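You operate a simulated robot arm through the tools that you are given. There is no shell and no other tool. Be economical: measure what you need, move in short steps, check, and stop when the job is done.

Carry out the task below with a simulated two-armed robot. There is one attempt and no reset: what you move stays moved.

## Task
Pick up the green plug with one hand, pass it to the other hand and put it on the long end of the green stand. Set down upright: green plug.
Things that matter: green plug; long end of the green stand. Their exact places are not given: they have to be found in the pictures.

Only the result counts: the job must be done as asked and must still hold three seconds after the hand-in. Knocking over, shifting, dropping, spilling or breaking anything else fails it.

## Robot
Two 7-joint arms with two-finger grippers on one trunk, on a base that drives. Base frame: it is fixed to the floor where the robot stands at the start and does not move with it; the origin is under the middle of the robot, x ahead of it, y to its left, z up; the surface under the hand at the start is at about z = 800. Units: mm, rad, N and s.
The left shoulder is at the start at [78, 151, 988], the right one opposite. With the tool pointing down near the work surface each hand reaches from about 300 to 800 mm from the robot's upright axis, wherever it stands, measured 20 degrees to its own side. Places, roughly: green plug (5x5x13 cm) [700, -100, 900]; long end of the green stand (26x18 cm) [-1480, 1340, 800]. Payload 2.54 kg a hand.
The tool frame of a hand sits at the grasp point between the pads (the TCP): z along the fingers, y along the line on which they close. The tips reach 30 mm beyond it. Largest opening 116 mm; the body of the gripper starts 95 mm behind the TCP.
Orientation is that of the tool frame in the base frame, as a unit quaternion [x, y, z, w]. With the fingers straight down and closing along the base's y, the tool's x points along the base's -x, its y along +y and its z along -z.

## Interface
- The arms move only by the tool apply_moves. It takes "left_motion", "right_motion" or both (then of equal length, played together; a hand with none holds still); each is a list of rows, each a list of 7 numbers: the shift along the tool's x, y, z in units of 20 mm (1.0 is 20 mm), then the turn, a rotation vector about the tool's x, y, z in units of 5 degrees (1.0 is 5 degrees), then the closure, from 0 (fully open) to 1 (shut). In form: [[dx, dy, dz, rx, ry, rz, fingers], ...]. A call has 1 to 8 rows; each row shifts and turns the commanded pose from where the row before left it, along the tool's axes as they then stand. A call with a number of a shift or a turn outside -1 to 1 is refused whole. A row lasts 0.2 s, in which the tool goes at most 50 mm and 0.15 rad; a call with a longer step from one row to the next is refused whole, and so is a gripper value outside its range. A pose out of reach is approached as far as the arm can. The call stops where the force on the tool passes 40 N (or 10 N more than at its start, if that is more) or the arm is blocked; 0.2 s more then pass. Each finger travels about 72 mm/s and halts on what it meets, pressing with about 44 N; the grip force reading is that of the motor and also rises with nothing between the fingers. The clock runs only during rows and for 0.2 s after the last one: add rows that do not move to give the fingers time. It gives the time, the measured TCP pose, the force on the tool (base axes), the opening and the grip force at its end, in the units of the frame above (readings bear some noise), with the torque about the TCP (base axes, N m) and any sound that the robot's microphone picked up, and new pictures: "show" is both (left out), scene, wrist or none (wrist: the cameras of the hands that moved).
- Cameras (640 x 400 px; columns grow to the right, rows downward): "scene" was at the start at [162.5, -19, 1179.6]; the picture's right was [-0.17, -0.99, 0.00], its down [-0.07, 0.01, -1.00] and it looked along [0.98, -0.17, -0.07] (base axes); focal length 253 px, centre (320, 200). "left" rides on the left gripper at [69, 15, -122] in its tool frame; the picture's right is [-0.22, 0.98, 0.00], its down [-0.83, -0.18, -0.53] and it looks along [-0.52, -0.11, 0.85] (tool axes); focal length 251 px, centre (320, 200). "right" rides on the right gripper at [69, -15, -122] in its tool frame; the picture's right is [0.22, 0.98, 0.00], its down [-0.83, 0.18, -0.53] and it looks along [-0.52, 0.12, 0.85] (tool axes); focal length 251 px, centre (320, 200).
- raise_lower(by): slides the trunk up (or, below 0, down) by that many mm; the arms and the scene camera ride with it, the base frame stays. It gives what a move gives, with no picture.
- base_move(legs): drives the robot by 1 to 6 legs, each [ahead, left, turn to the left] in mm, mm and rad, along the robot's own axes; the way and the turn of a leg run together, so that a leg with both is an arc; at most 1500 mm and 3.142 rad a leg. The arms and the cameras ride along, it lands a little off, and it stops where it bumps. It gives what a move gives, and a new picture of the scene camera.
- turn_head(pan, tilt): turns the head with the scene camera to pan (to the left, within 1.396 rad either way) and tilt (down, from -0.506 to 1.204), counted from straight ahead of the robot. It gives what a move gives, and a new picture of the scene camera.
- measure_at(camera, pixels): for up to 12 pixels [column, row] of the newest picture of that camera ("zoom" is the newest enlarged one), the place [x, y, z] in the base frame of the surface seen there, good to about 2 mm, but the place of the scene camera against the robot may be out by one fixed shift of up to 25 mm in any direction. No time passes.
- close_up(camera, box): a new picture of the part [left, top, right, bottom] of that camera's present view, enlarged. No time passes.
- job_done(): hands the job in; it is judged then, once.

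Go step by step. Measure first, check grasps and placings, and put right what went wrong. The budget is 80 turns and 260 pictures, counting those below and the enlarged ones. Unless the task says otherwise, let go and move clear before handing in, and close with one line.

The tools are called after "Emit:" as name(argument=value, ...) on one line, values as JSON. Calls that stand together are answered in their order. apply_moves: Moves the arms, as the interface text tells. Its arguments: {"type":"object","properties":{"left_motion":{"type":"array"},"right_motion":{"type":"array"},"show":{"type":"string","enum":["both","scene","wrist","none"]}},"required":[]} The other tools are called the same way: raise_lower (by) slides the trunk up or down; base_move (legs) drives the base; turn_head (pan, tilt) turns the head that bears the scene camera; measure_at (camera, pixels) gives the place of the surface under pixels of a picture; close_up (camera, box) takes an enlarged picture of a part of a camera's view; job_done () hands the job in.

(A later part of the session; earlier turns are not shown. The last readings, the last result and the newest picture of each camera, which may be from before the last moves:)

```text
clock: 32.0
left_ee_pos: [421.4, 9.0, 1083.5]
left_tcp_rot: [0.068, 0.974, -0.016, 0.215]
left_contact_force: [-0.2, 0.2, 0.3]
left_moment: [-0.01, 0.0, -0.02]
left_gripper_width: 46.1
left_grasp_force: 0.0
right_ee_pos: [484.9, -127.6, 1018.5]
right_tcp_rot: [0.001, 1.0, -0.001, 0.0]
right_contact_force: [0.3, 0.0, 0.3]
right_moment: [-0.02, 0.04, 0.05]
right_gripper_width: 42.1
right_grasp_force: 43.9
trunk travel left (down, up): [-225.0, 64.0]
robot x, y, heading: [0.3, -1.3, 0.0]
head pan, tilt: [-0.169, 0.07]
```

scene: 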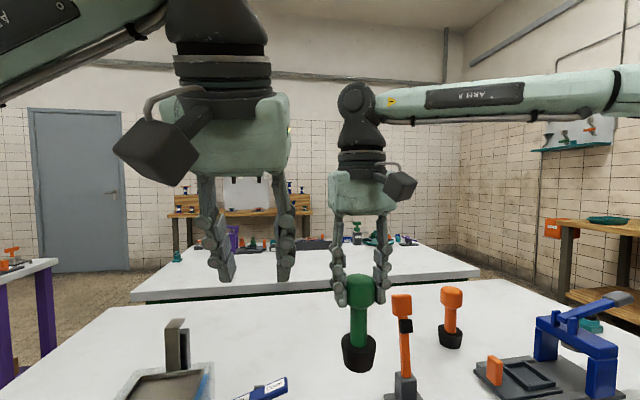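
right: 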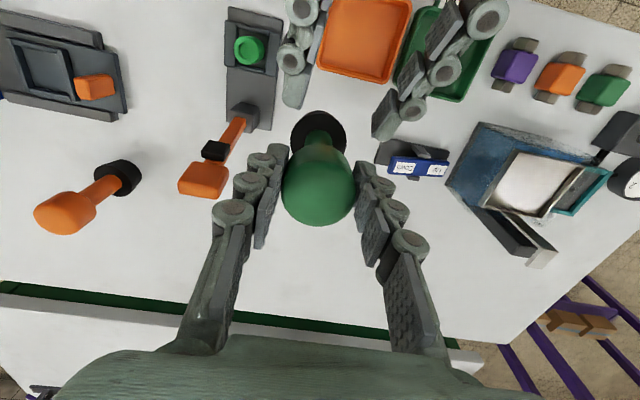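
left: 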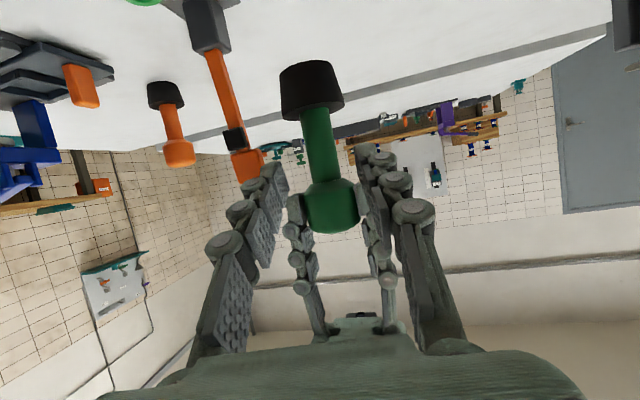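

The plug hangs cleanly in the right hand. I tuck both hands back for the drive: the right back and up, then outwards; the left back to its start pose.

Emit:
apply_moves(left_motion=[[0, 0.3, 0, 0, 1, 0, 0.6], [0, 0.3, 0, 0, 1, 0, 0.6], [0, 0.3, 0, 0, 1, 0, 0.6], [0, 0.3, 0, 0, 1, 0, 0.6], [0, 0.3, 0, 0, 1, 0, 0.6], [0.8, 0.8, 0, 0, 0, 0, 0.6], [0.8, 0.8, 0, 0, 0, 0, 0.6], [0.8, 0.8, 0, 0, 0, 0, 0.6]], right_motion=[[0.8, 0, -0.4, 0, 0, 0, 1], [0.8, 0, -0.4, 0, 0, 0, 1], [0.8, 0, -0.4, 0, 0, 0, 1], [0.8, 0, -0.4, 0, 0, 0, 1], [0.5, 0, -0.6, 0, 0, 0, 1], [0.2, -0.5, -0.6, 0, 0, 0, 1], [0, -0.8, -0.6, 0, 0, 0, 1], [0, -0.8, -0.4, 0, 0, 0, 1]], show="none")

Emit:
apply_moves(left_motion=[[0, 0.8, 0, 0, 0, 0, 0.6], [0, 0.8, 0, 0, 0, 0, 0.6], [0, 0.5, 0, 0, 0, 0, 0.6], [0, 0, 0, 0, 0, 0, 0.6]], right_motion=[[0.5, -0.8, 0, 0, 0, 0, 1], [0.5, -0.8, 0, 0, 0, 0, 1], [0, -0.8, 0, 0, 0, 0, 1], [0, 0, 0, 0, 0, 0, 1]], show="both")

```text
clock: 33.8
left_ee_pos: [384.1, 92.8, 1084.2]
left_tcp_rot: [0.069, 0.998, -0.001, 0.0]
left_contact_force: [0.3, -0.4, -0.1]
left_moment: [0.0, 0.03, 0.0]
left_gripper_width: 46.2
left_grasp_force: 0.0
right_ee_pos: [405.6, -169.9, 1095.4]
right_tcp_rot: [0.001, 1.0, 0.0, 0.001]
right_contact_force: [-1.5, -0.2, -1.3]
right_moment: [-0.01, 0.03, -0.01]
right_gripper_width: 41.9
right_grasp_force: 44.0
trunk travel left (down, up): [-225.0, 64.0]
robot x, y, heading: [0.1, -0.6, -0.005]
head pan, tilt: [-0.169, 0.07]
```

```text
clock: 34.8
left_ee_pos: [390.9, 134.0, 1083.0]
left_tcp_rot: [0.07, 0.998, -0.001, 0.0]
left_contact_force: [0.0, 0.2, -0.2]
left_moment: [0.02, 0.0, 0.01]
left_gripper_width: 46.4
left_grasp_force: 0.1
right_ee_pos: [385.7, -218.0, 1095.6]
right_tcp_rot: [0.0, 1.0, 0.0, 0.0]
right_contact_force: [-0.1, 0.8, -2.0]
right_moment: [0.02, 0.0, 0.0]
right_gripper_width: 41.9
right_grasp_force: 44.7
trunk travel left (down, up): [-225.0, 64.0]
robot x, y, heading: [0.6, 1.3, -0.002]
head pan, tilt: [-0.169, 0.07]
```

scene: 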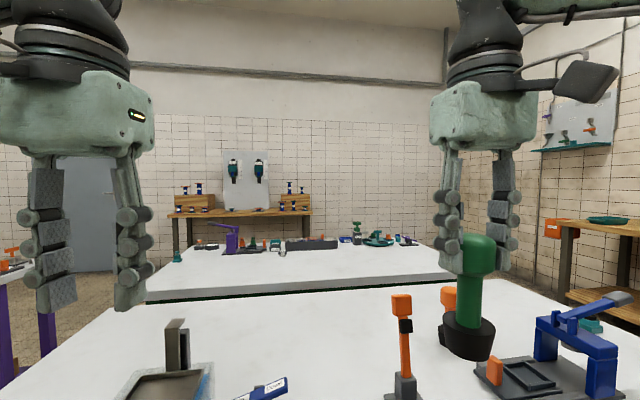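
right: 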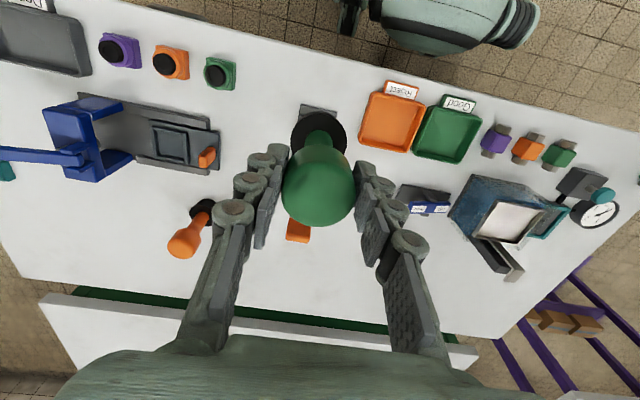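
left: 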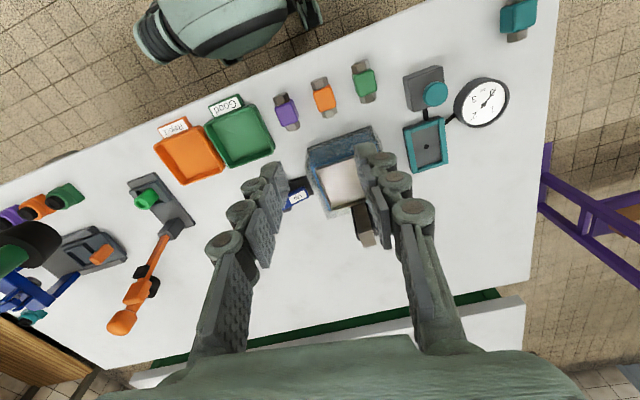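

Ready to drive. First I look to the left and the right-rear with the head to see the way.

Emit:
turn_head(pan=1.396, tilt=0.25)

Emit:
turn_head(pan=-1.396, tilt=0.25)

```text
clock: 36.4
left_ee_pos: [389.7, 134.1, 1083.1]
left_tcp_rot: [0.069, 0.998, -0.001, -0.001]
left_contact_force: [-0.1, -0.2, 0.0]
left_moment: [0.01, 0.03, 0.02]
left_gripper_width: 46.5
left_grasp_force: 0.1
right_ee_pos: [387.0, -217.9, 1096.6]
right_tcp_rot: [0.0, 1.0, 0.0, 0.0]
right_contact_force: [0.0, -0.1, -0.8]
right_moment: [-0.01, 0.0, -0.01]
right_gripper_width: 42.0
right_grasp_force: 44.2
trunk travel left (down, up): [-225.0, 64.0]
robot x, y, heading: [-1.7, -0.3, -0.001]
head pan, tilt: [1.396, 0.25]
```

scene: 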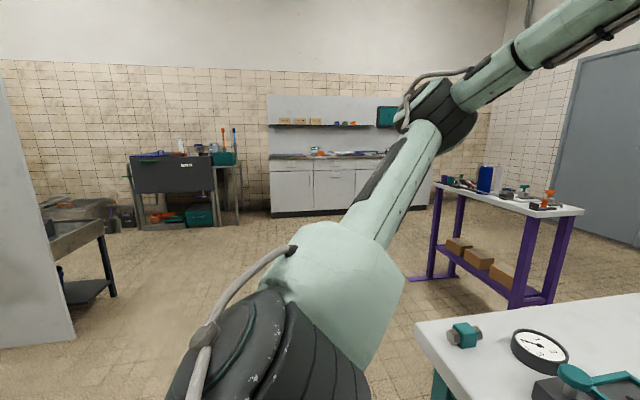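

```text
clock: 38.9
left_ee_pos: [389.4, 134.8, 1083.5]
left_tcp_rot: [0.069, 0.998, -0.001, -0.001]
left_contact_force: [0.4, -0.6, 0.0]
left_moment: [-0.01, -0.01, -0.02]
left_gripper_width: 46.3
left_grasp_force: 0.0
right_ee_pos: [386.6, -217.8, 1095.6]
right_tcp_rot: [0.0, 1.0, 0.001, 0.0]
right_contact_force: [-0.5, -0.2, -1.8]
right_moment: [0.02, 0.0, -0.02]
right_gripper_width: 42.1
right_grasp_force: 43.9
trunk travel left (down, up): [-225.0, 64.0]
robot x, y, heading: [0.1, -3.0, 0.002]
head pan, tilt: [-1.396, 0.25]
```

scene: 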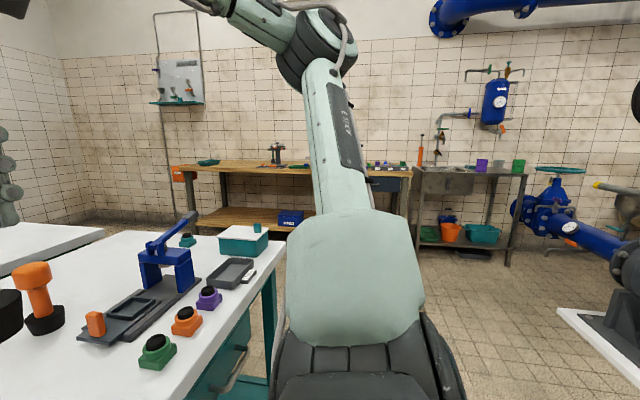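

The floor on both sides looks clear. I back off 200 mm from the table, then look left again.

Emit:
base_move(legs=[[-200, 0, 0]])

Emit:
turn_head(pan=1.396, tilt=0.35)

```text
clock: 40.5
left_ee_pos: [191.1, 134.4, 1084.2]
left_tcp_rot: [0.07, 0.998, -0.002, 0.0]
left_contact_force: [0.7, -0.5, 0.0]
left_moment: [-0.03, -0.06, -0.01]
left_gripper_width: 46.4
left_grasp_force: 0.0
right_ee_pos: [185.4, -218.7, 1095.6]
right_tcp_rot: [0.0, 1.0, 0.0, -0.001]
right_contact_force: [0.3, 0.4, -0.4]
right_moment: [0.02, -0.02, -0.01]
right_gripper_width: 41.9
right_grasp_force: 43.7
trunk travel left (down, up): [-225.0, 64.0]
robot x, y, heading: [-196.8, -0.9, -0.0]
head pan, tilt: [-1.396, 0.25]
```

scene: 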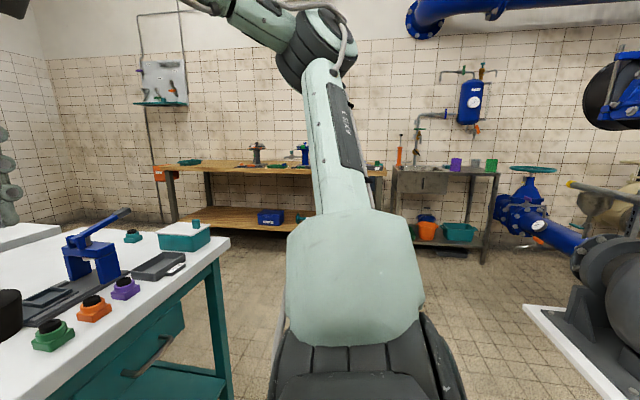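

```text
clock: 43.0
left_ee_pos: [190.3, 133.1, 1084.2]
left_tcp_rot: [0.07, 0.998, -0.001, -0.001]
left_contact_force: [-0.1, -0.1, 0.3]
left_moment: [-0.02, 0.03, 0.0]
left_gripper_width: 46.2
left_grasp_force: 0.0
right_ee_pos: [186.7, -218.0, 1096.0]
right_tcp_rot: [0.001, 1.0, 0.0, 0.0]
right_contact_force: [0.6, 0.9, -0.7]
right_moment: [-0.01, -0.01, -0.01]
right_gripper_width: 42.0
right_grasp_force: 44.4
trunk travel left (down, up): [-225.0, 64.0]
robot x, y, heading: [-202.5, 1.8, -0.002]
head pan, tilt: [1.396, 0.351]
```

scene: 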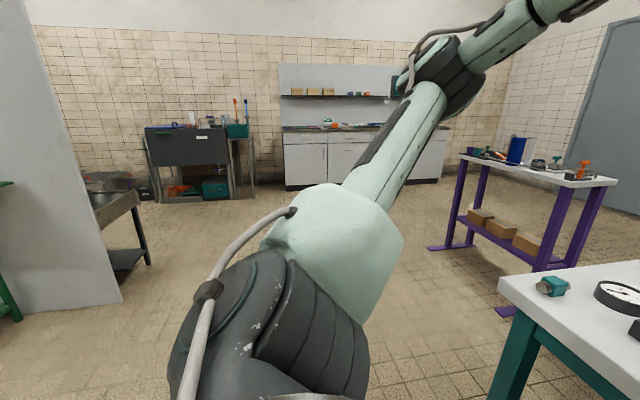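

A grey partition appears at the left edge, with a green table in front of it; I measure where they stand.

Emit:
measure_at(camera="scene", pixels=[[120, 298], [25, 312], [95, 200], [5, 185], [12, 315], [3, 230], [115, 265], [148, 262], [300, 230]])

```text
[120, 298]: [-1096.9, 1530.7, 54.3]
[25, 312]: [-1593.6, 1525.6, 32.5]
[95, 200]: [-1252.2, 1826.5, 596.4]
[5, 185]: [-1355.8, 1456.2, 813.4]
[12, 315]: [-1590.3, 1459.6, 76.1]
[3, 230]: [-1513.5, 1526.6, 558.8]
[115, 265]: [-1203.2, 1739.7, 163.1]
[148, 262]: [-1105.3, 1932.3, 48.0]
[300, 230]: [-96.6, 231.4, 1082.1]
```

The table with z≈800 begins at about x=-1355 and backs onto the partition at y≈1528. I turn the base left 1.57 and look.

Emit:
base_move(legs=[[0, 0, 1.57]])

Emit:
turn_head(pan=0.75, tilt=0.35)

```text
clock: 47.3
left_ee_pos: [-334.2, 390.6, 1082.6]
left_tcp_rot: [-0.656, 0.754, 0.0, 0.0]
left_contact_force: [-0.2, -0.1, -0.5]
left_moment: [0.0, -0.02, 0.0]
left_gripper_width: 46.3
left_grasp_force: 0.0
right_ee_pos: [18.3, 386.7, 1095.6]
right_tcp_rot: [-0.707, 0.708, 0.0, 0.0]
right_contact_force: [-0.2, -0.6, -0.4]
right_moment: [0.01, 0.01, 0.02]
right_gripper_width: 0.0
right_grasp_force: 28.6
trunk travel left (down, up): [-225.0, 64.0]
robot x, y, heading: [-198.3, 1.4, 1.571]
head pan, tilt: [1.396, 0.351]
```

scene: 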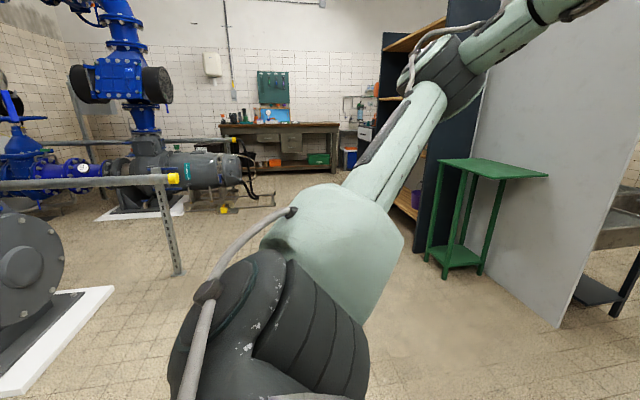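

```text
clock: 48.3
left_ee_pos: [-333.5, 390.6, 1083.0]
left_tcp_rot: [-0.655, 0.755, 0.0, 0.001]
left_contact_force: [0.1, -0.4, -0.1]
left_moment: [0.01, 0.01, 0.02]
left_gripper_width: 46.2
left_grasp_force: 0.1
right_ee_pos: [17.9, 385.9, 1094.7]
right_tcp_rot: [-0.707, 0.708, 0.0, 0.0]
right_contact_force: [0.8, -0.3, 0.4]
right_moment: [0.0, 0.01, 0.0]
right_gripper_width: 0.0
right_grasp_force: 28.4
trunk travel left (down, up): [-225.0, 64.0]
robot x, y, heading: [-202.9, 1.7, 1.568]
head pan, tilt: [0.75, 0.351]
```

scene: 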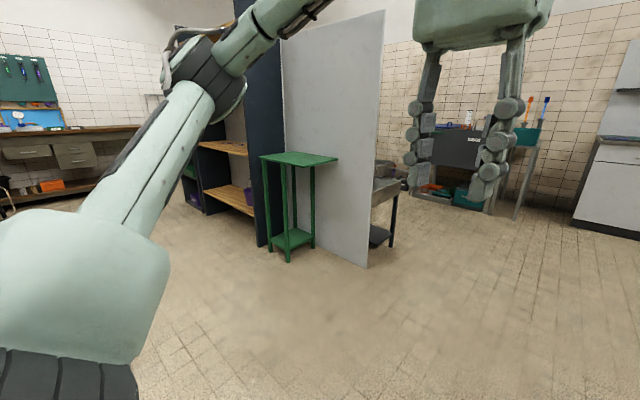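

The right gripper reads 0.0 mm: the plug slipped out during the turn. I must find where it went, so I look down and around.

Emit:
turn_head(pan=-0.3, tilt=0.95)

Emit:
turn_head(pan=-1.39, tilt=0.6)

Emit:
turn_head(pan=1.0, tilt=0.8)

```text
clock: 49.6
left_ee_pos: [-332.2, 391.1, 1081.8]
left_tcp_rot: [-0.656, 0.755, 0.0, 0.0]
left_contact_force: [-0.2, 0.6, 0.2]
left_moment: [0.0, 0.0, 0.0]
left_gripper_width: 46.4
left_grasp_force: 0.0
right_ee_pos: [19.4, 386.1, 1094.6]
right_tcp_rot: [-0.706, 0.708, 0.0, 0.0]
right_contact_force: [-0.4, 0.0, 0.1]
right_moment: [0.02, 0.01, 0.03]
right_gripper_width: 0.3
right_grasp_force: 28.9
trunk travel left (down, up): [-225.0, 64.0]
robot x, y, heading: [-200.0, 2.9, 1.573]
head pan, tilt: [-0.3, 0.949]
```

scene: 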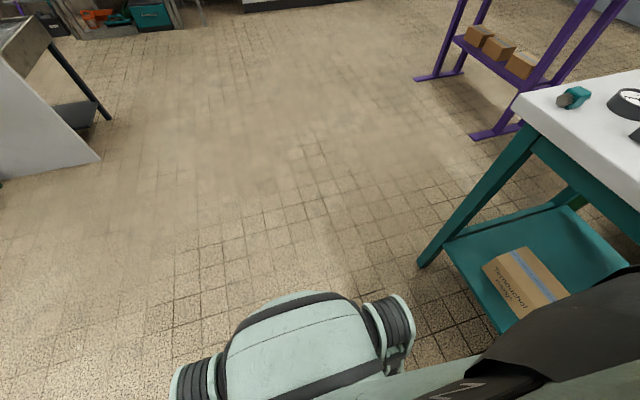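

```text
clock: 51.0
left_ee_pos: [-332.6, 390.3, 1082.9]
left_tcp_rot: [-0.656, 0.755, -0.001, 0.0]
left_contact_force: [0.0, -0.1, -0.1]
left_moment: [0.0, 0.03, 0.01]
left_gripper_width: 46.5
left_grasp_force: 0.2
right_ee_pos: [19.7, 386.6, 1096.1]
right_tcp_rot: [-0.707, 0.707, 0.0, 0.0]
right_contact_force: [-0.3, 0.6, 0.2]
right_moment: [-0.01, 0.03, 0.0]
right_gripper_width: 0.1
right_grasp_force: 28.1
trunk travel left (down, up): [-225.0, 64.0]
robot x, y, heading: [-200.5, -3.2, 1.57]
head pan, tilt: [-1.389, 0.6]
```

scene: 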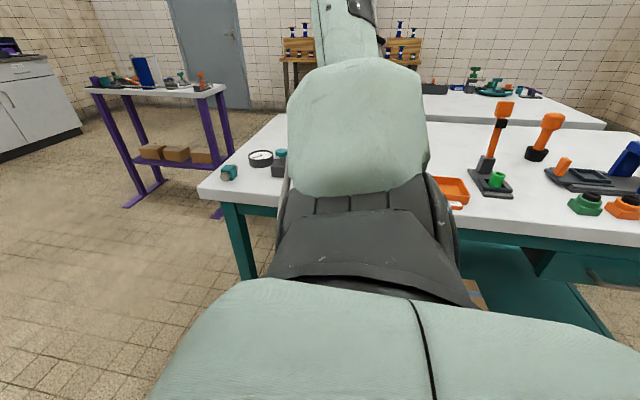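

```text
clock: 53.1
left_ee_pos: [-332.2, 389.4, 1084.0]
left_tcp_rot: [-0.656, 0.755, 0.0, 0.0]
left_contact_force: [0.1, -0.5, 0.8]
left_moment: [-0.02, 0.01, 0.02]
left_gripper_width: 46.2
left_grasp_force: 0.0
right_ee_pos: [19.2, 386.0, 1095.7]
right_tcp_rot: [-0.707, 0.708, 0.001, 0.0]
right_contact_force: [-0.1, 0.1, 0.7]
right_moment: [0.01, 0.01, 0.0]
right_gripper_width: 0.1
right_grasp_force: 28.8
trunk travel left (down, up): [-225.0, 64.0]
robot x, y, heading: [-200.1, -0.9, 1.567]
head pan, tilt: [1.0, 0.799]
```

scene: 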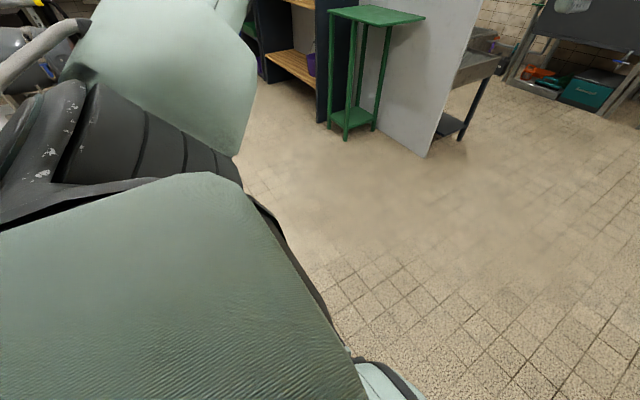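

No plug on the visible floor yet; the arm hides the gap by the table. I check the wrist views.

Emit:
close_up(camera="right", box=[0, 0, 640, 400])

Emit:
close_up(camera="left", box=[0, 0, 640, 400])

```text
1.00 times, centred on (320, 200) of right (not enlarged: the box is as wide or as high as the picture)
```

zoom: 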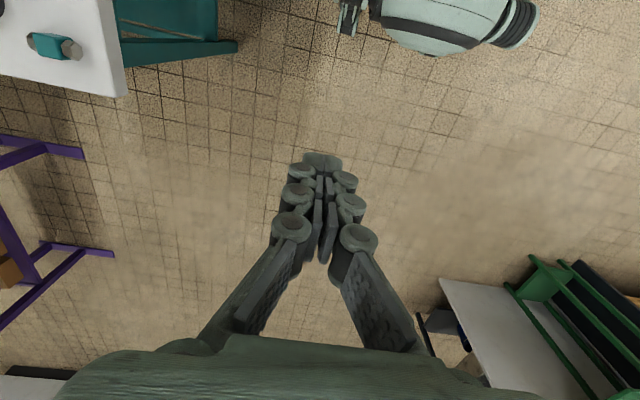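

```text
1.00 times, centred on (320, 200) of left (not enlarged: the box is as wide or as high as the picture)
```

zoom: 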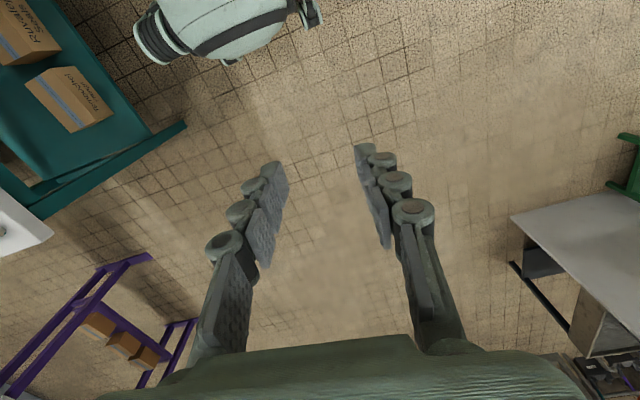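

Not in front of the robot. It likely fell beside the table, hidden by the right arm. I turn the base partly back and look there.

Emit:
base_move(legs=[[0, 0, -0.8]])

Emit:
turn_head(pan=-0.9, tilt=0.8)

Emit:
turn_head(pan=-0.3, tilt=0.9)

```text
clock: 55.7
left_ee_pos: [-12.1, 368.1, 1082.4]
left_tcp_rot: [-0.31, 0.951, 0.0, 0.0]
left_contact_force: [0.1, 0.8, 0.9]
left_moment: [0.0, -0.02, 0.02]
left_gripper_width: 46.1
left_grasp_force: 0.1
right_ee_pos: [229.5, 111.0, 1095.2]
right_tcp_rot: [-0.374, 0.927, 0.0, 0.0]
right_contact_force: [-0.1, 0.3, 0.2]
right_moment: [-0.03, -0.01, 0.01]
right_gripper_width: 0.3
right_grasp_force: 28.4
trunk travel left (down, up): [-225.0, 64.0]
robot x, y, heading: [-198.0, 3.5, 0.764]
head pan, tilt: [1.0, 0.799]
```

scene: 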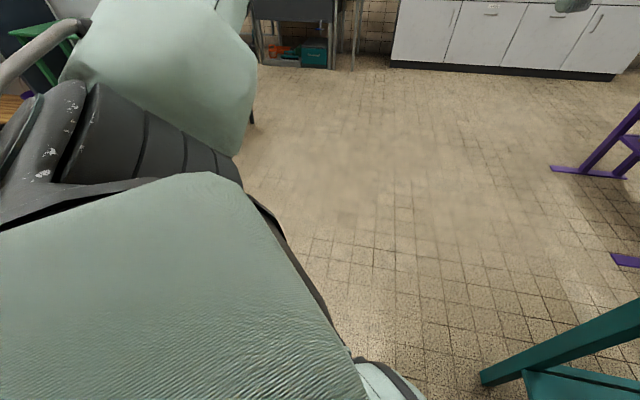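

```text
clock: 57.6
left_ee_pos: [-12.1, 367.6, 1084.4]
left_tcp_rot: [-0.31, 0.951, -0.001, 0.0]
left_contact_force: [0.1, -0.6, 0.2]
left_moment: [0.03, -0.01, 0.03]
left_gripper_width: 46.5
left_grasp_force: 0.1
right_ee_pos: [231.5, 113.2, 1095.2]
right_tcp_rot: [-0.376, 0.927, 0.001, 0.0]
right_contact_force: [-0.1, 0.8, -0.2]
right_moment: [0.02, -0.01, 0.01]
right_gripper_width: 0.0
right_grasp_force: 28.6
trunk travel left (down, up): [-225.0, 64.0]
robot x, y, heading: [-201.2, -2.6, 0.773]
head pan, tilt: [-0.901, 0.799]
```

scene: 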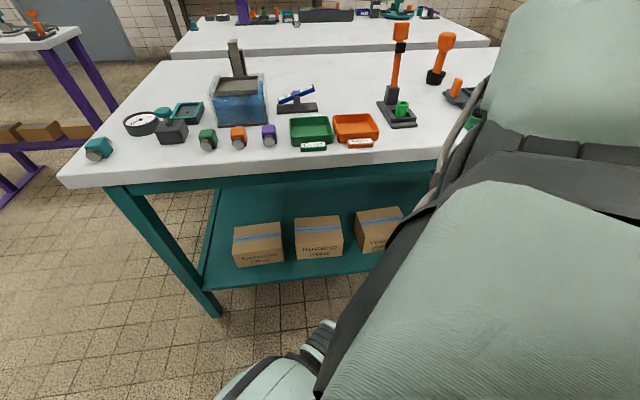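

```text
clock: 58.6
left_ee_pos: [-12.0, 367.8, 1083.9]
left_tcp_rot: [-0.309, 0.951, -0.003, 0.0]
left_contact_force: [0.0, -0.1, -0.2]
left_moment: [-0.01, -0.01, -0.02]
left_gripper_width: 46.4
left_grasp_force: 0.1
right_ee_pos: [230.5, 114.1, 1095.6]
right_tcp_rot: [-0.375, 0.927, 0.0, 0.0]
right_contact_force: [0.4, -0.7, -0.7]
right_moment: [0.01, -0.01, -0.03]
right_gripper_width: 0.1
right_grasp_force: 28.8
trunk travel left (down, up): [-225.0, 64.0]
robot x, y, heading: [-200.1, 2.4, 0.768]
head pan, tilt: [-0.3, 0.901]
```

scene: 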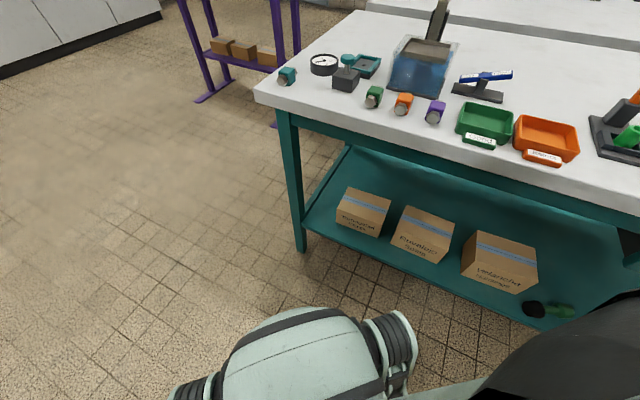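

Found: the plug lies on the table's lower shelf at about (545,310), black foot to the left. I measure it and the shelf and table edges.

Emit:
measure_at(camera="scene", pixels=[[532, 309], [550, 309], [568, 309], [545, 320], [520, 300], [490, 310], [510, 275], [505, 240], [500, 165], [600, 215], [420, 265]])

Emit:
close_up(camera="scene", box=[440, 220, 640, 345])

```text
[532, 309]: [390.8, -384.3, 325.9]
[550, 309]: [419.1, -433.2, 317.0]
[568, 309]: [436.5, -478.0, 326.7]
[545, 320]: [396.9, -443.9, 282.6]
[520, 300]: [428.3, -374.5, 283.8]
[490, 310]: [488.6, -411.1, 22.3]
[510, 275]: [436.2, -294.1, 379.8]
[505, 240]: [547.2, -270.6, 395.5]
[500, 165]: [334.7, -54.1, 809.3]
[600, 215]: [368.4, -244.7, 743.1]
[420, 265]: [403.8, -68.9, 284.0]
```

```text
3.20 times, centred on (540, 282) of scene
```

zoom: 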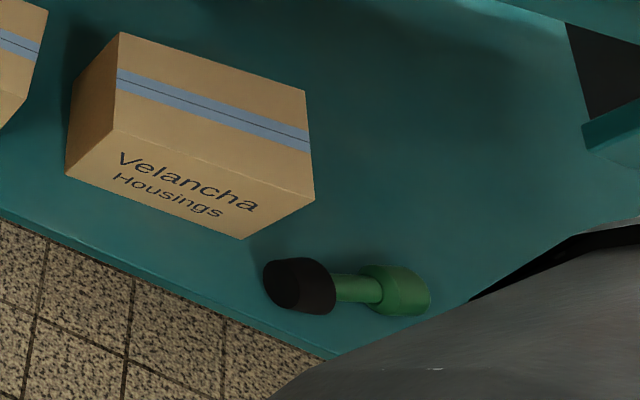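

The shelf is at about z 262 and the plug lies near its front edge, pointing from (395,-384) to (436,-478). I turn back to heading 0 and drive back and right to see how much room is above it.

Emit:
base_move(legs=[[0, 0, -0.77], [-250, 0, 0], [0, -350, 0]])

Emit:
turn_head(pan=0.0, tilt=0.75)

```text
clock: 66.0
left_ee_pos: [-59.1, -211.5, 1082.9]
left_tcp_rot: [0.072, 0.997, -0.001, 0.0]
left_contact_force: [-0.4, 0.1, -0.2]
left_moment: [0.01, -0.02, -0.01]
left_gripper_width: 46.6
left_grasp_force: 0.0
right_ee_pos: [-64.7, -563.8, 1095.4]
right_tcp_rot: [0.003, 1.0, 0.0, 0.0]
right_contact_force: [0.5, 0.0, 0.0]
right_moment: [0.04, 0.0, 0.0]
right_gripper_width: 0.0
right_grasp_force: 28.4
trunk travel left (down, up): [-225.0, 64.0]
robot x, y, heading: [-451.4, -345.8, -0.003]
head pan, tilt: [-0.3, 0.901]
```

scene: 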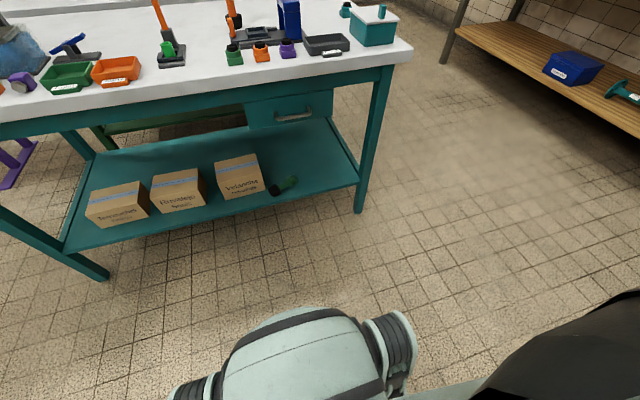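

```text
clock: 66.8
left_ee_pos: [-58.9, -211.8, 1084.1]
left_tcp_rot: [0.071, 0.997, -0.002, 0.0]
left_contact_force: [-1.1, -0.6, 0.2]
left_moment: [0.0, 0.02, -0.01]
left_gripper_width: 46.2
left_grasp_force: 0.1
right_ee_pos: [-64.5, -563.1, 1094.9]
right_tcp_rot: [0.002, 1.0, -0.001, 0.0]
right_contact_force: [-0.7, 0.2, -0.8]
right_moment: [0.01, -0.03, 0.05]
right_gripper_width: 0.0
right_grasp_force: 28.8
trunk travel left (down, up): [-225.0, 64.0]
robot x, y, heading: [-451.0, -344.5, -0.006]
head pan, tilt: [0.0, 0.75]
```

scene: 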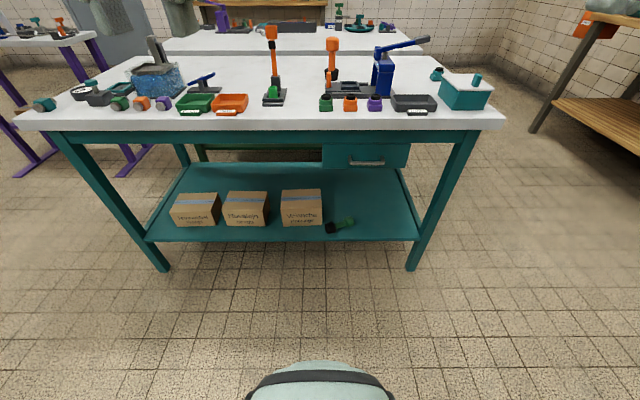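

Clear view now: the plug is at (340,226) on the open shelf and the drawer above at (365,153). I measure clearances.

Emit:
measure_at(camera="scene", pixels=[[330, 227], [340, 225], [350, 222], [340, 236], [375, 220], [345, 165], [366, 162], [408, 160], [345, 126], [320, 222], [303, 190], [345, 140]])

Emit:
close_up(camera="scene", box=[270, 120, 430, 250])

```text
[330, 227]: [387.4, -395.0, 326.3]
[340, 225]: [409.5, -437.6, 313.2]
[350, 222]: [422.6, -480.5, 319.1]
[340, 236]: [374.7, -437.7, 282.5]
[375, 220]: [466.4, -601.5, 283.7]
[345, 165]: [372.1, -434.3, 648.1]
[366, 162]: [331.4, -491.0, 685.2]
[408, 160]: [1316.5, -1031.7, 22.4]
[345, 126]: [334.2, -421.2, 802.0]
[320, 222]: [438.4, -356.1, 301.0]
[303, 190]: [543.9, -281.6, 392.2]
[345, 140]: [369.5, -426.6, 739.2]
```

```text
3.08 times, centred on (350, 185) of scene
```

zoom: 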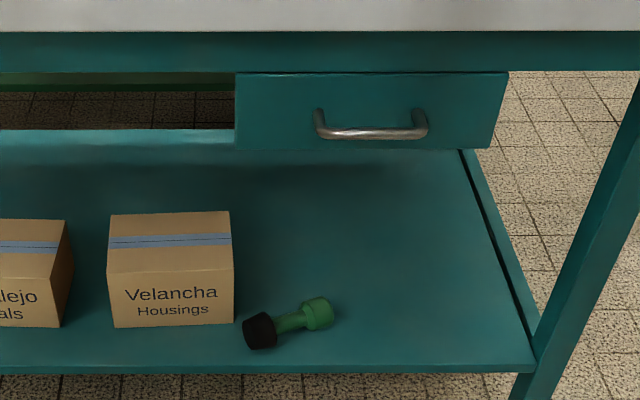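

Clearance is ample: shelf 262, drawer underside about 620. The plan is to lower the trunk, pose the left hand low in front while clear of the table, drive in and take the neck. The neck can't slip because head and foot block it, so I'll drive holding it there and hand over at the stand.

Emit:
base_move(legs=[[0, 0, -0.436], [0, 129, 0]])

Emit:
raise_lower(by=-225)

Emit:
apply_moves(left_motion=[[-1, 0, 0.5, 0, 0, 1, 0.4], [-1, 0, 1, 0, 0, 1, 0.4], [-1, 0, 1, 0, 0, 1, 0.4], [-1, 0, 1, 0, 0, 1, 0.4], [-0.8, -0.5, 1, 0, 0, 1, 0.4], [-0.6, -0.5, 1, 0, 0, 1, 0.4], [-0.6, -0.5, 1, 0, 0, 0.2, 0.4], [-0.6, -0.5, 1, 0, 0, 0, 0.4]], show="both")

```text
clock: 70.0
left_ee_pos: [16.2, -271.2, 1082.8]
left_tcp_rot: [0.286, 0.958, -0.001, 0.0]
left_contact_force: [0.0, 0.0, 0.1]
left_moment: [-0.03, 0.04, -0.01]
left_gripper_width: 46.3
left_grasp_force: 0.0
right_ee_pos: [-137.4, -589.8, 1096.0]
right_tcp_rot: [0.22, 0.976, 0.0, 0.0]
right_contact_force: [0.4, 0.7, -1.1]
right_moment: [0.02, -0.04, 0.0]
right_gripper_width: 0.0
right_grasp_force: 28.4
trunk travel left (down, up): [-225.0, 64.0]
robot x, y, heading: [-399.3, -229.4, -0.444]
head pan, tilt: [0.0, 0.75]
```

scene: 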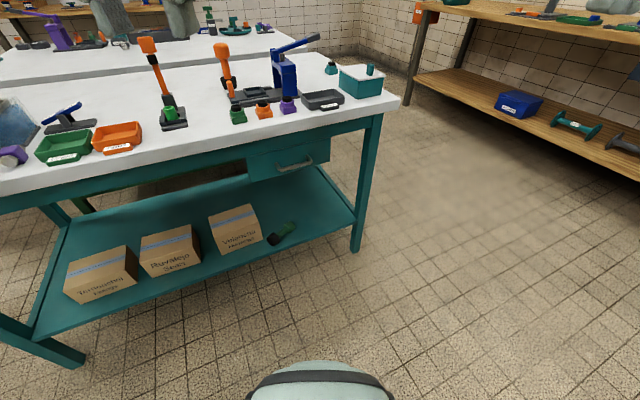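

```text
clock: 72.3
left_ee_pos: [16.4, -271.0, 858.9]
left_tcp_rot: [0.285, 0.959, -0.002, -0.001]
left_contact_force: [0.3, 0.2, -0.9]
left_moment: [0.01, 0.01, 0.0]
left_gripper_width: 46.3
left_grasp_force: 0.1
right_ee_pos: [-137.7, -589.4, 870.4]
right_tcp_rot: [0.219, 0.976, 0.0, 0.0]
right_contact_force: [-0.3, -0.5, 0.0]
right_moment: [0.01, -0.01, 0.02]
right_gripper_width: 0.0
right_grasp_force: 28.5
trunk travel left (down, up): [0.0, 289.0]
robot x, y, heading: [-392.5, -226.6, -0.441]
head pan, tilt: [0.0, 0.75]
```

```text
clock: 74.2
left_ee_pos: [68.7, -389.6, 708.4]
left_tcp_rot: [0.531, 0.847, -0.001, 0.001]
left_contact_force: [-0.2, -0.2, -0.7]
left_moment: [0.02, -0.01, -0.03]
left_gripper_width: 69.6
left_grasp_force: 0.0
right_ee_pos: [-138.7, -589.6, 871.4]
right_tcp_rot: [0.22, 0.976, 0.0, 0.001]
right_contact_force: [-0.2, 0.3, -0.4]
right_moment: [-0.03, -0.02, 0.01]
right_gripper_width: 0.0
right_grasp_force: 28.4
trunk travel left (down, up): [0.0, 289.0]
robot x, y, heading: [-394.7, -224.0, -0.438]
head pan, tilt: [0.0, 0.75]
```

scene: 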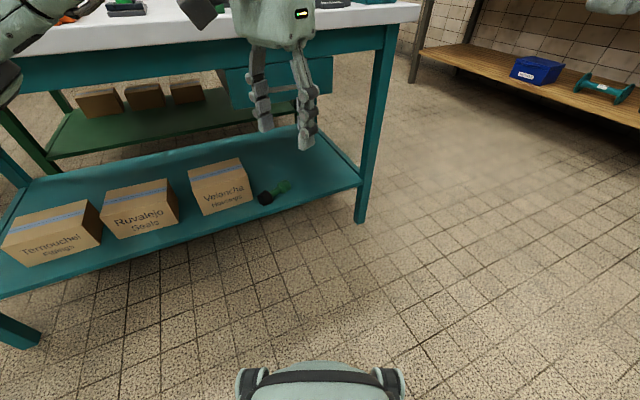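
left: 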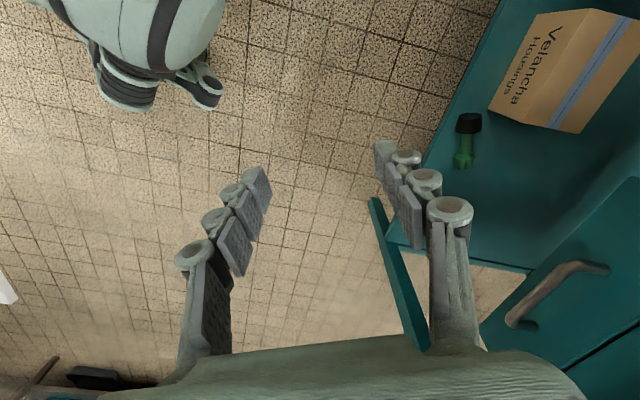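

The left camera sees the plug at (465,140), already aligned well with the hand's x axis. I measure it there.

Emit:
measure_at(camera="left", pixels=[[468, 122], [466, 142], [463, 160], [475, 160], [490, 150], [455, 124], [480, 124], [455, 164], [471, 164], [540, 128], [490, 105]])

Emit:
close_up(camera="left", box=[420, 90, 520, 190])

```text
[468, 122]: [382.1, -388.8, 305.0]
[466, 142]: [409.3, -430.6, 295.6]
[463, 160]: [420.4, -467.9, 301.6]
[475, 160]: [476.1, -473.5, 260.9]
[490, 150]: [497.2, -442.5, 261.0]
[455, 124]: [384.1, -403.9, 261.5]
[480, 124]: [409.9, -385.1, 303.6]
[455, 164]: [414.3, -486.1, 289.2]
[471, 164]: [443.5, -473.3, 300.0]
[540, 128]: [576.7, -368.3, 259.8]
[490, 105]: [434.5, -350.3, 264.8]
```

```text
4.00 times, centred on (470, 140) of left
```

zoom: 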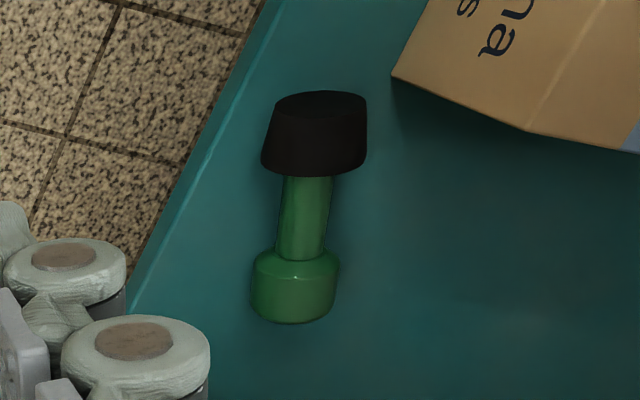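

Plug neck axis at (416,-431,287), direction matching the hand within 2°. I extend and lower the left hand to z≈350 while still outside the table.

Emit:
apply_moves(left_motion=[[-0.49, 0.39, 1, 0, 0, 0, 0.4], [-0.49, 0.39, 1, 0, 0, 0, 0.4], [-0.49, 0.39, 1, 0, 0, 0, 0.4], [-0.49, 0.39, 1, 0, 0, 0, 0.4], [-0.49, 0.39, 1, 0, 0, 0, 0.4], [-0.49, 0.39, 1, 0, 0, 0, 0.4], [-0.49, 0.39, 1, 0, 0, 0, 0.4], [-0.49, 0.39, 1, 0, 0, 0, 0.4]], show="none")

Emit:
apply_moves(left_motion=[[0, 0, 1, 0, 0, 0, 0.4], [0, 0, 1, 0, 0, 0, 0.4], [0, 0, 1, 0, 0, 0, 0.4], [0, 0, 1, 0, 0, 0, 0.4], [0, 0, 1, 0, 0, 0, 0.4], [0, 0, 1, 0, 0, 0, 0.4], [0, 0, 1, 0, 0, 0, 0.4], [0, 0, 1, 0, 0, 0, 0.4]], show="both")

```text
clock: 76.0
left_ee_pos: [157.9, -433.9, 547.7]
left_tcp_rot: [0.531, 0.847, -0.001, 0.0]
left_contact_force: [0.7, -0.2, 0.3]
left_moment: [-0.01, 0.0, 0.0]
left_gripper_width: 69.9
left_grasp_force: 0.0
right_ee_pos: [-138.0, -588.0, 870.7]
right_tcp_rot: [0.219, 0.976, -0.001, 0.0]
right_contact_force: [-0.6, -0.4, 0.5]
right_moment: [-0.01, -0.02, 0.0]
right_gripper_width: 0.3
right_grasp_force: 28.6
trunk travel left (down, up): [0.0, 289.0]
robot x, y, heading: [-398.0, -230.3, -0.442]
head pan, tilt: [0.0, 0.75]
```

```text
clock: 77.8
left_ee_pos: [158.9, -432.4, 388.6]
left_tcp_rot: [0.532, 0.847, -0.002, -0.001]
left_contact_force: [-0.2, -0.6, 0.2]
left_moment: [0.01, 0.01, 0.01]
left_gripper_width: 69.4
left_grasp_force: 0.1
right_ee_pos: [-137.5, -589.9, 870.0]
right_tcp_rot: [0.219, 0.976, 0.0, 0.0]
right_contact_force: [0.2, 0.2, -0.3]
right_moment: [0.0, -0.03, -0.03]
right_gripper_width: 0.2
right_grasp_force: 28.6
trunk travel left (down, up): [0.0, 289.0]
robot x, y, heading: [-393.3, -227.6, -0.437]
head pan, tilt: [0.0, 0.75]
```

scene: 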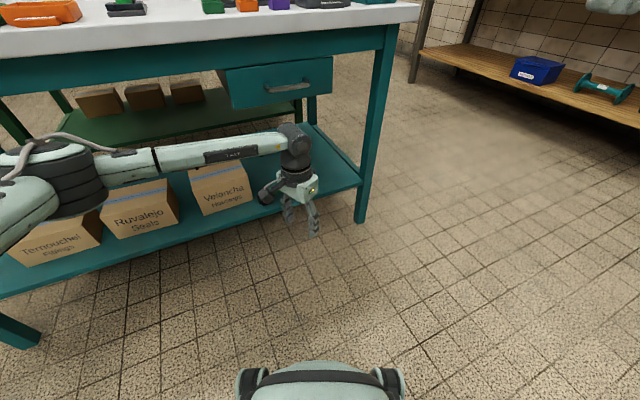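
left: 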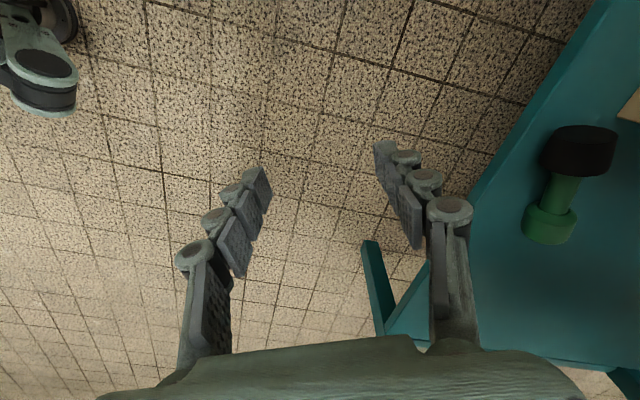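

The forearm runs in from the left; I need its height relative to the table edge and boxes before driving in.

Emit:
measure_at(camera="scene", pixels=[[293, 128], [300, 150], [240, 140], [180, 150], [130, 155], [80, 150], [40, 150], [15, 165], [80, 210], [180, 175]])

```text
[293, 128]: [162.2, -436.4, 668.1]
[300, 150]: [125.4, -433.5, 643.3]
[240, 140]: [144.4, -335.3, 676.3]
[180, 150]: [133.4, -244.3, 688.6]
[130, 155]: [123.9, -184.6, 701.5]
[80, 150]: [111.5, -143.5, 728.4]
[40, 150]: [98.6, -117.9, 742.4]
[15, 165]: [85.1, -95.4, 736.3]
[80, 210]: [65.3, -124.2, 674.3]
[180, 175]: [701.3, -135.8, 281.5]
```

With this pose the elbow would drive into the table edge. I shift the base right and stretch the arm to its left instead, so the arm is straighter and the elbow stays outside.

Emit:
base_move(legs=[[18, -331, 0]])

Emit:
apply_moves(left_motion=[[0.78, 0.96, 0, 0, 0, 0, 0.4], [0.78, 0.96, 0, 0, 0, 0, 0.4], [0.78, 0.96, 0, 0, 0, 0, 0.4], [0.78, 0.96, 0, 0, 0, 0, 0.4], [0.78, 0.96, 0, 0, 0, 0, 0.4], [0.78, 0.96, 0, 0, 0, 0, 0.4], [0.78, 0.96, 0, 0, 0, 0, 0.4], [0, 0, 0, 0, 0, 0, 0.4]], show="none")

Emit:
apply_moves(left_motion=[[0.78, 0.96, 0.3, 0, 0, 0, 0.4], [0.78, 0.96, 0.3, 0, 0, 0, 0.4], [0.78, 0.96, 0.3, 0, 0, 0, 0.4], [0.78, 0.96, 0.3, 0, 0, 0, 0.4], [0.78, 0.96, 0.3, 0, 0, 0, 0.4], [0.78, 0.96, 0.3, 0, 0, 0, 0.4], [0.78, 0.96, 0, 0, 0, 0, 0.4], [0, 0, 0, 0, 0, 0, 0.4]], show="both")

```text
clock: 81.5
left_ee_pos: [35.1, -738.5, 389.0]
left_tcp_rot: [0.532, 0.847, -0.001, 0.0]
left_contact_force: [-0.6, -0.6, -0.6]
left_moment: [-0.02, -0.02, 0.01]
left_gripper_width: 69.7
left_grasp_force: 0.1
right_ee_pos: [-261.4, -892.9, 871.9]
right_tcp_rot: [0.219, 0.976, 0.0, -0.001]
right_contact_force: [-0.3, -0.7, 0.0]
right_moment: [0.01, -0.02, 0.0]
right_gripper_width: 0.2
right_grasp_force: 28.5
trunk travel left (down, up): [0.0, 289.0]
robot x, y, heading: [-520.0, -528.6, -0.443]
head pan, tilt: [0.0, 0.75]
```

scene: 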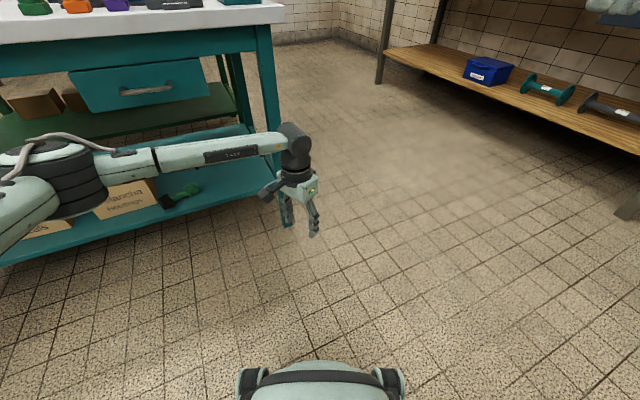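

```text
clock: 83.3
left_ee_pos: [102.3, -591.6, 388.0]
left_tcp_rot: [0.53, 0.848, -0.001, 0.0]
left_contact_force: [-0.5, -0.5, 0.2]
left_moment: [-0.01, -0.02, 0.01]
left_gripper_width: 69.7
left_grasp_force: 0.2
left hand out of reach, approached as far as the arm can: row 7
right_ee_pos: [-261.9, -895.3, 870.4]
right_tcp_rot: [0.219, 0.976, 0.0, 0.0]
right_contact_force: [0.0, -0.5, 0.2]
right_moment: [-0.01, 0.01, 0.02]
right_gripper_width: 0.0
right_grasp_force: 27.8
trunk travel left (down, up): [0.0, 289.0]
robot x, y, heading: [-517.3, -530.1, -0.444]
head pan, tilt: [0.0, 0.75]
```

```text
clock: 85.1
left_ee_pos: [102.8, -592.3, 387.8]
left_tcp_rot: [0.53, 0.848, -0.001, 0.0]
left_contact_force: [-0.4, 0.4, -0.4]
left_moment: [-0.03, -0.05, 0.01]
left_gripper_width: 69.5
left_grasp_force: 0.1
left hand out of reach, approached as far as the arm can: row 1, 2, 3, 4, 5, 6, 7
right_ee_pos: [-261.4, -894.7, 872.0]
right_tcp_rot: [0.218, 0.976, 0.0, 0.0]
right_contact_force: [-0.1, 0.3, -0.2]
right_moment: [0.01, -0.01, 0.0]
right_gripper_width: 0.0
right_grasp_force: 29.1
trunk travel left (down, up): [0.0, 289.0]
robot x, y, heading: [-519.4, -532.3, -0.442]
head pan, tilt: [0.0, 0.75]
```

scene: 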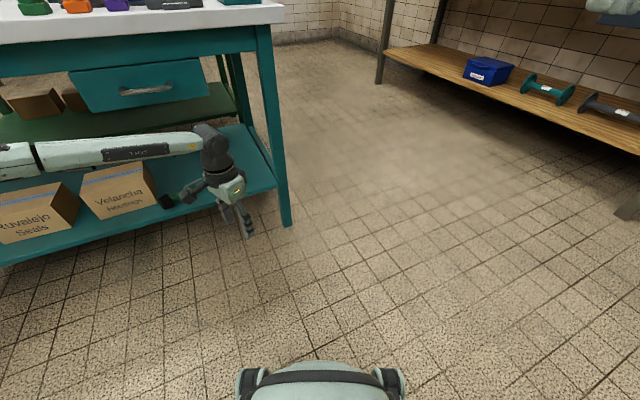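
left: 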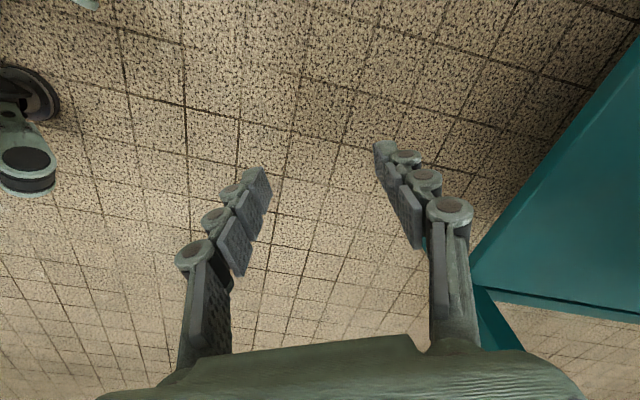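

That pose hits the wrist limits. I return to the former arm pose and instead tilt the fingers 35° forward-down, which keeps wrist and elbow outside the table.

Emit:
apply_moves(left_motion=[[-0.74, -0.89, 0, 0, 0, 0, 0.4], [-0.74, -0.89, 0, 0, 0, 0, 0.4], [-0.74, -0.89, 0, 0, 0, 0, 0.4], [-0.74, -0.89, 0, 0, 0, 0, 0.4], [-0.74, -0.89, 0, 0, 0, 0, 0.4], [-0.74, -0.89, 0, 0, 0, 0, 0.4], [-0.74, -0.89, 0, 0, 0, 0, 0.4], [0, 0, 0, 0, 0, 0, 0.5]], show="none")

Emit:
apply_moves(left_motion=[[0, 0, 0, -1, 0, 0, 0.5], [0, 0, 0, -1, 0, 0, 0.5], [0, 0, 0, -1, 0, 0, 0.5], [0, 0, 0, -1, 0, 0, 0.5], [0, 0, 0, -1, 0, 0, 0.5], [0, 0, 0, -1, 0, 0, 0.5], [0, 0, 0, -1, 0, 0, 0.5], [0, 0, 0, 0, 0, 0, 0.5]], show="none")

Emit:
base_move(legs=[[71, 368, 0]])

Emit:
close_up(camera="left", box=[0, 0, 640, 400])

```text
clock: 86.9
left_ee_pos: [35.6, -739.2, 387.8]
left_tcp_rot: [0.531, 0.848, -0.001, 0.001]
left_contact_force: [-0.1, 0.3, -0.5]
left_moment: [-0.02, 0.0, 0.01]
left_gripper_width: 58.4
left_grasp_force: 0.0
right_ee_pos: [-260.7, -895.1, 869.9]
right_tcp_rot: [0.219, 0.976, 0.001, 0.0]
right_contact_force: [0.7, 0.5, 0.4]
right_moment: [0.0, 0.01, -0.02]
right_gripper_width: 0.2
right_grasp_force: 28.1
trunk travel left (down, up): [0.0, 289.0]
robot x, y, heading: [-515.2, -533.6, -0.442]
head pan, tilt: [0.0, 0.75]
```

```text
clock: 88.7
left_ee_pos: [35.5, -739.0, 387.6]
left_tcp_rot: [0.506, 0.809, 0.254, 0.161]
left_contact_force: [-0.3, -0.7, 0.8]
left_moment: [-0.01, 0.02, -0.03]
left_gripper_width: 58.0
left_grasp_force: 0.0
right_ee_pos: [-260.9, -894.7, 870.3]
right_tcp_rot: [0.219, 0.976, 0.0, 0.0]
right_contact_force: [0.6, -0.9, 1.0]
right_moment: [-0.01, 0.03, 0.01]
right_gripper_width: 0.0
right_grasp_force: 28.8
trunk travel left (down, up): [0.0, 289.0]
robot x, y, heading: [-522.4, -531.1, -0.438]
head pan, tilt: [0.0, 0.75]
```

```text
clock: 92.8
left_ee_pos: [255.8, -434.8, 388.3]
left_tcp_rot: [0.506, 0.809, 0.254, 0.16]
left_contact_force: [0.2, -0.3, -0.9]
left_moment: [0.01, 0.01, 0.01]
left_gripper_width: 58.0
left_grasp_force: 0.0
right_ee_pos: [-39.8, -590.5, 869.9]
right_tcp_rot: [0.218, 0.976, 0.0, 0.0]
right_contact_force: [0.1, -0.8, -0.1]
right_moment: [0.03, -0.03, -0.01]
right_gripper_width: 0.0
right_grasp_force: 28.3
trunk travel left (down, up): [0.0, 289.0]
robot x, y, heading: [-295.7, -229.9, -0.436]
head pan, tilt: [0.0, 0.75]
```

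scene: 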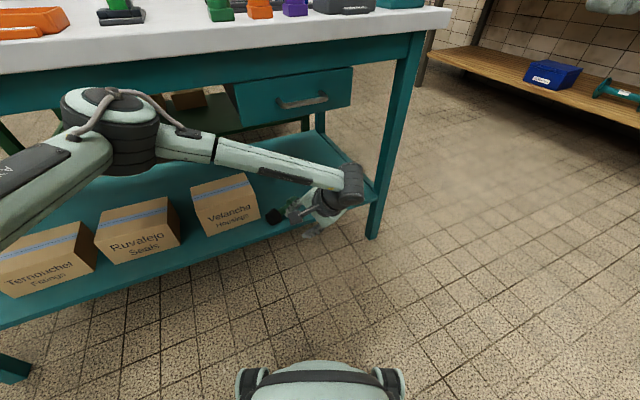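

```text
1.00 times, centred on (320, 200) of left (not enlarged: the box is as wide or as high as the picture)
```

zoom: 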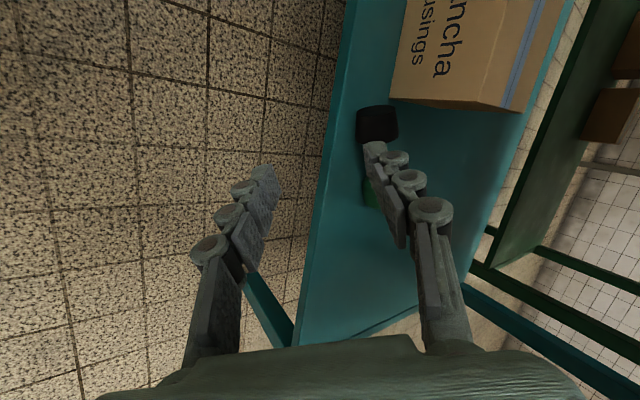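

The hand points at the plug. I check the elbow's position before advancing.

Emit:
measure_at(camera="scene", pixels=[[80, 97], [110, 97], [135, 95], [150, 120], [180, 140], [250, 150], [330, 170], [350, 172], [120, 160]])

Emit:
close_up(camera="scene", box=[0, 0, 360, 240])

```text
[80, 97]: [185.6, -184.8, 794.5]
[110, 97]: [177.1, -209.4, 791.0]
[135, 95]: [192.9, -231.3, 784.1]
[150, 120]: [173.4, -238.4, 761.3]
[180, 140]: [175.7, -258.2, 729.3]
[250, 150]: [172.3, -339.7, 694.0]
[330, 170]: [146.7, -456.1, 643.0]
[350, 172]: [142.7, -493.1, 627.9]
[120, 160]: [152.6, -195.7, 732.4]
```

```text
1.67 times, centred on (180, 120) of scene
```

zoom: 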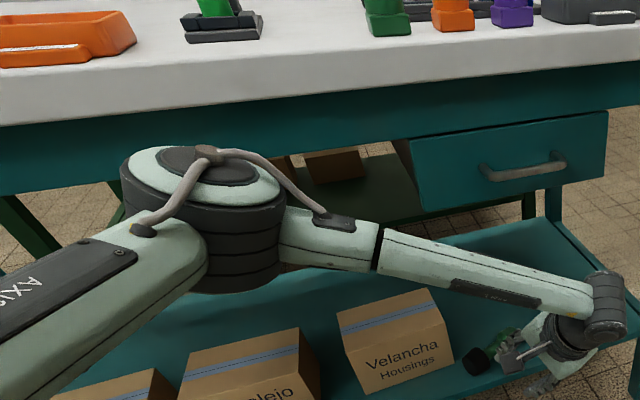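

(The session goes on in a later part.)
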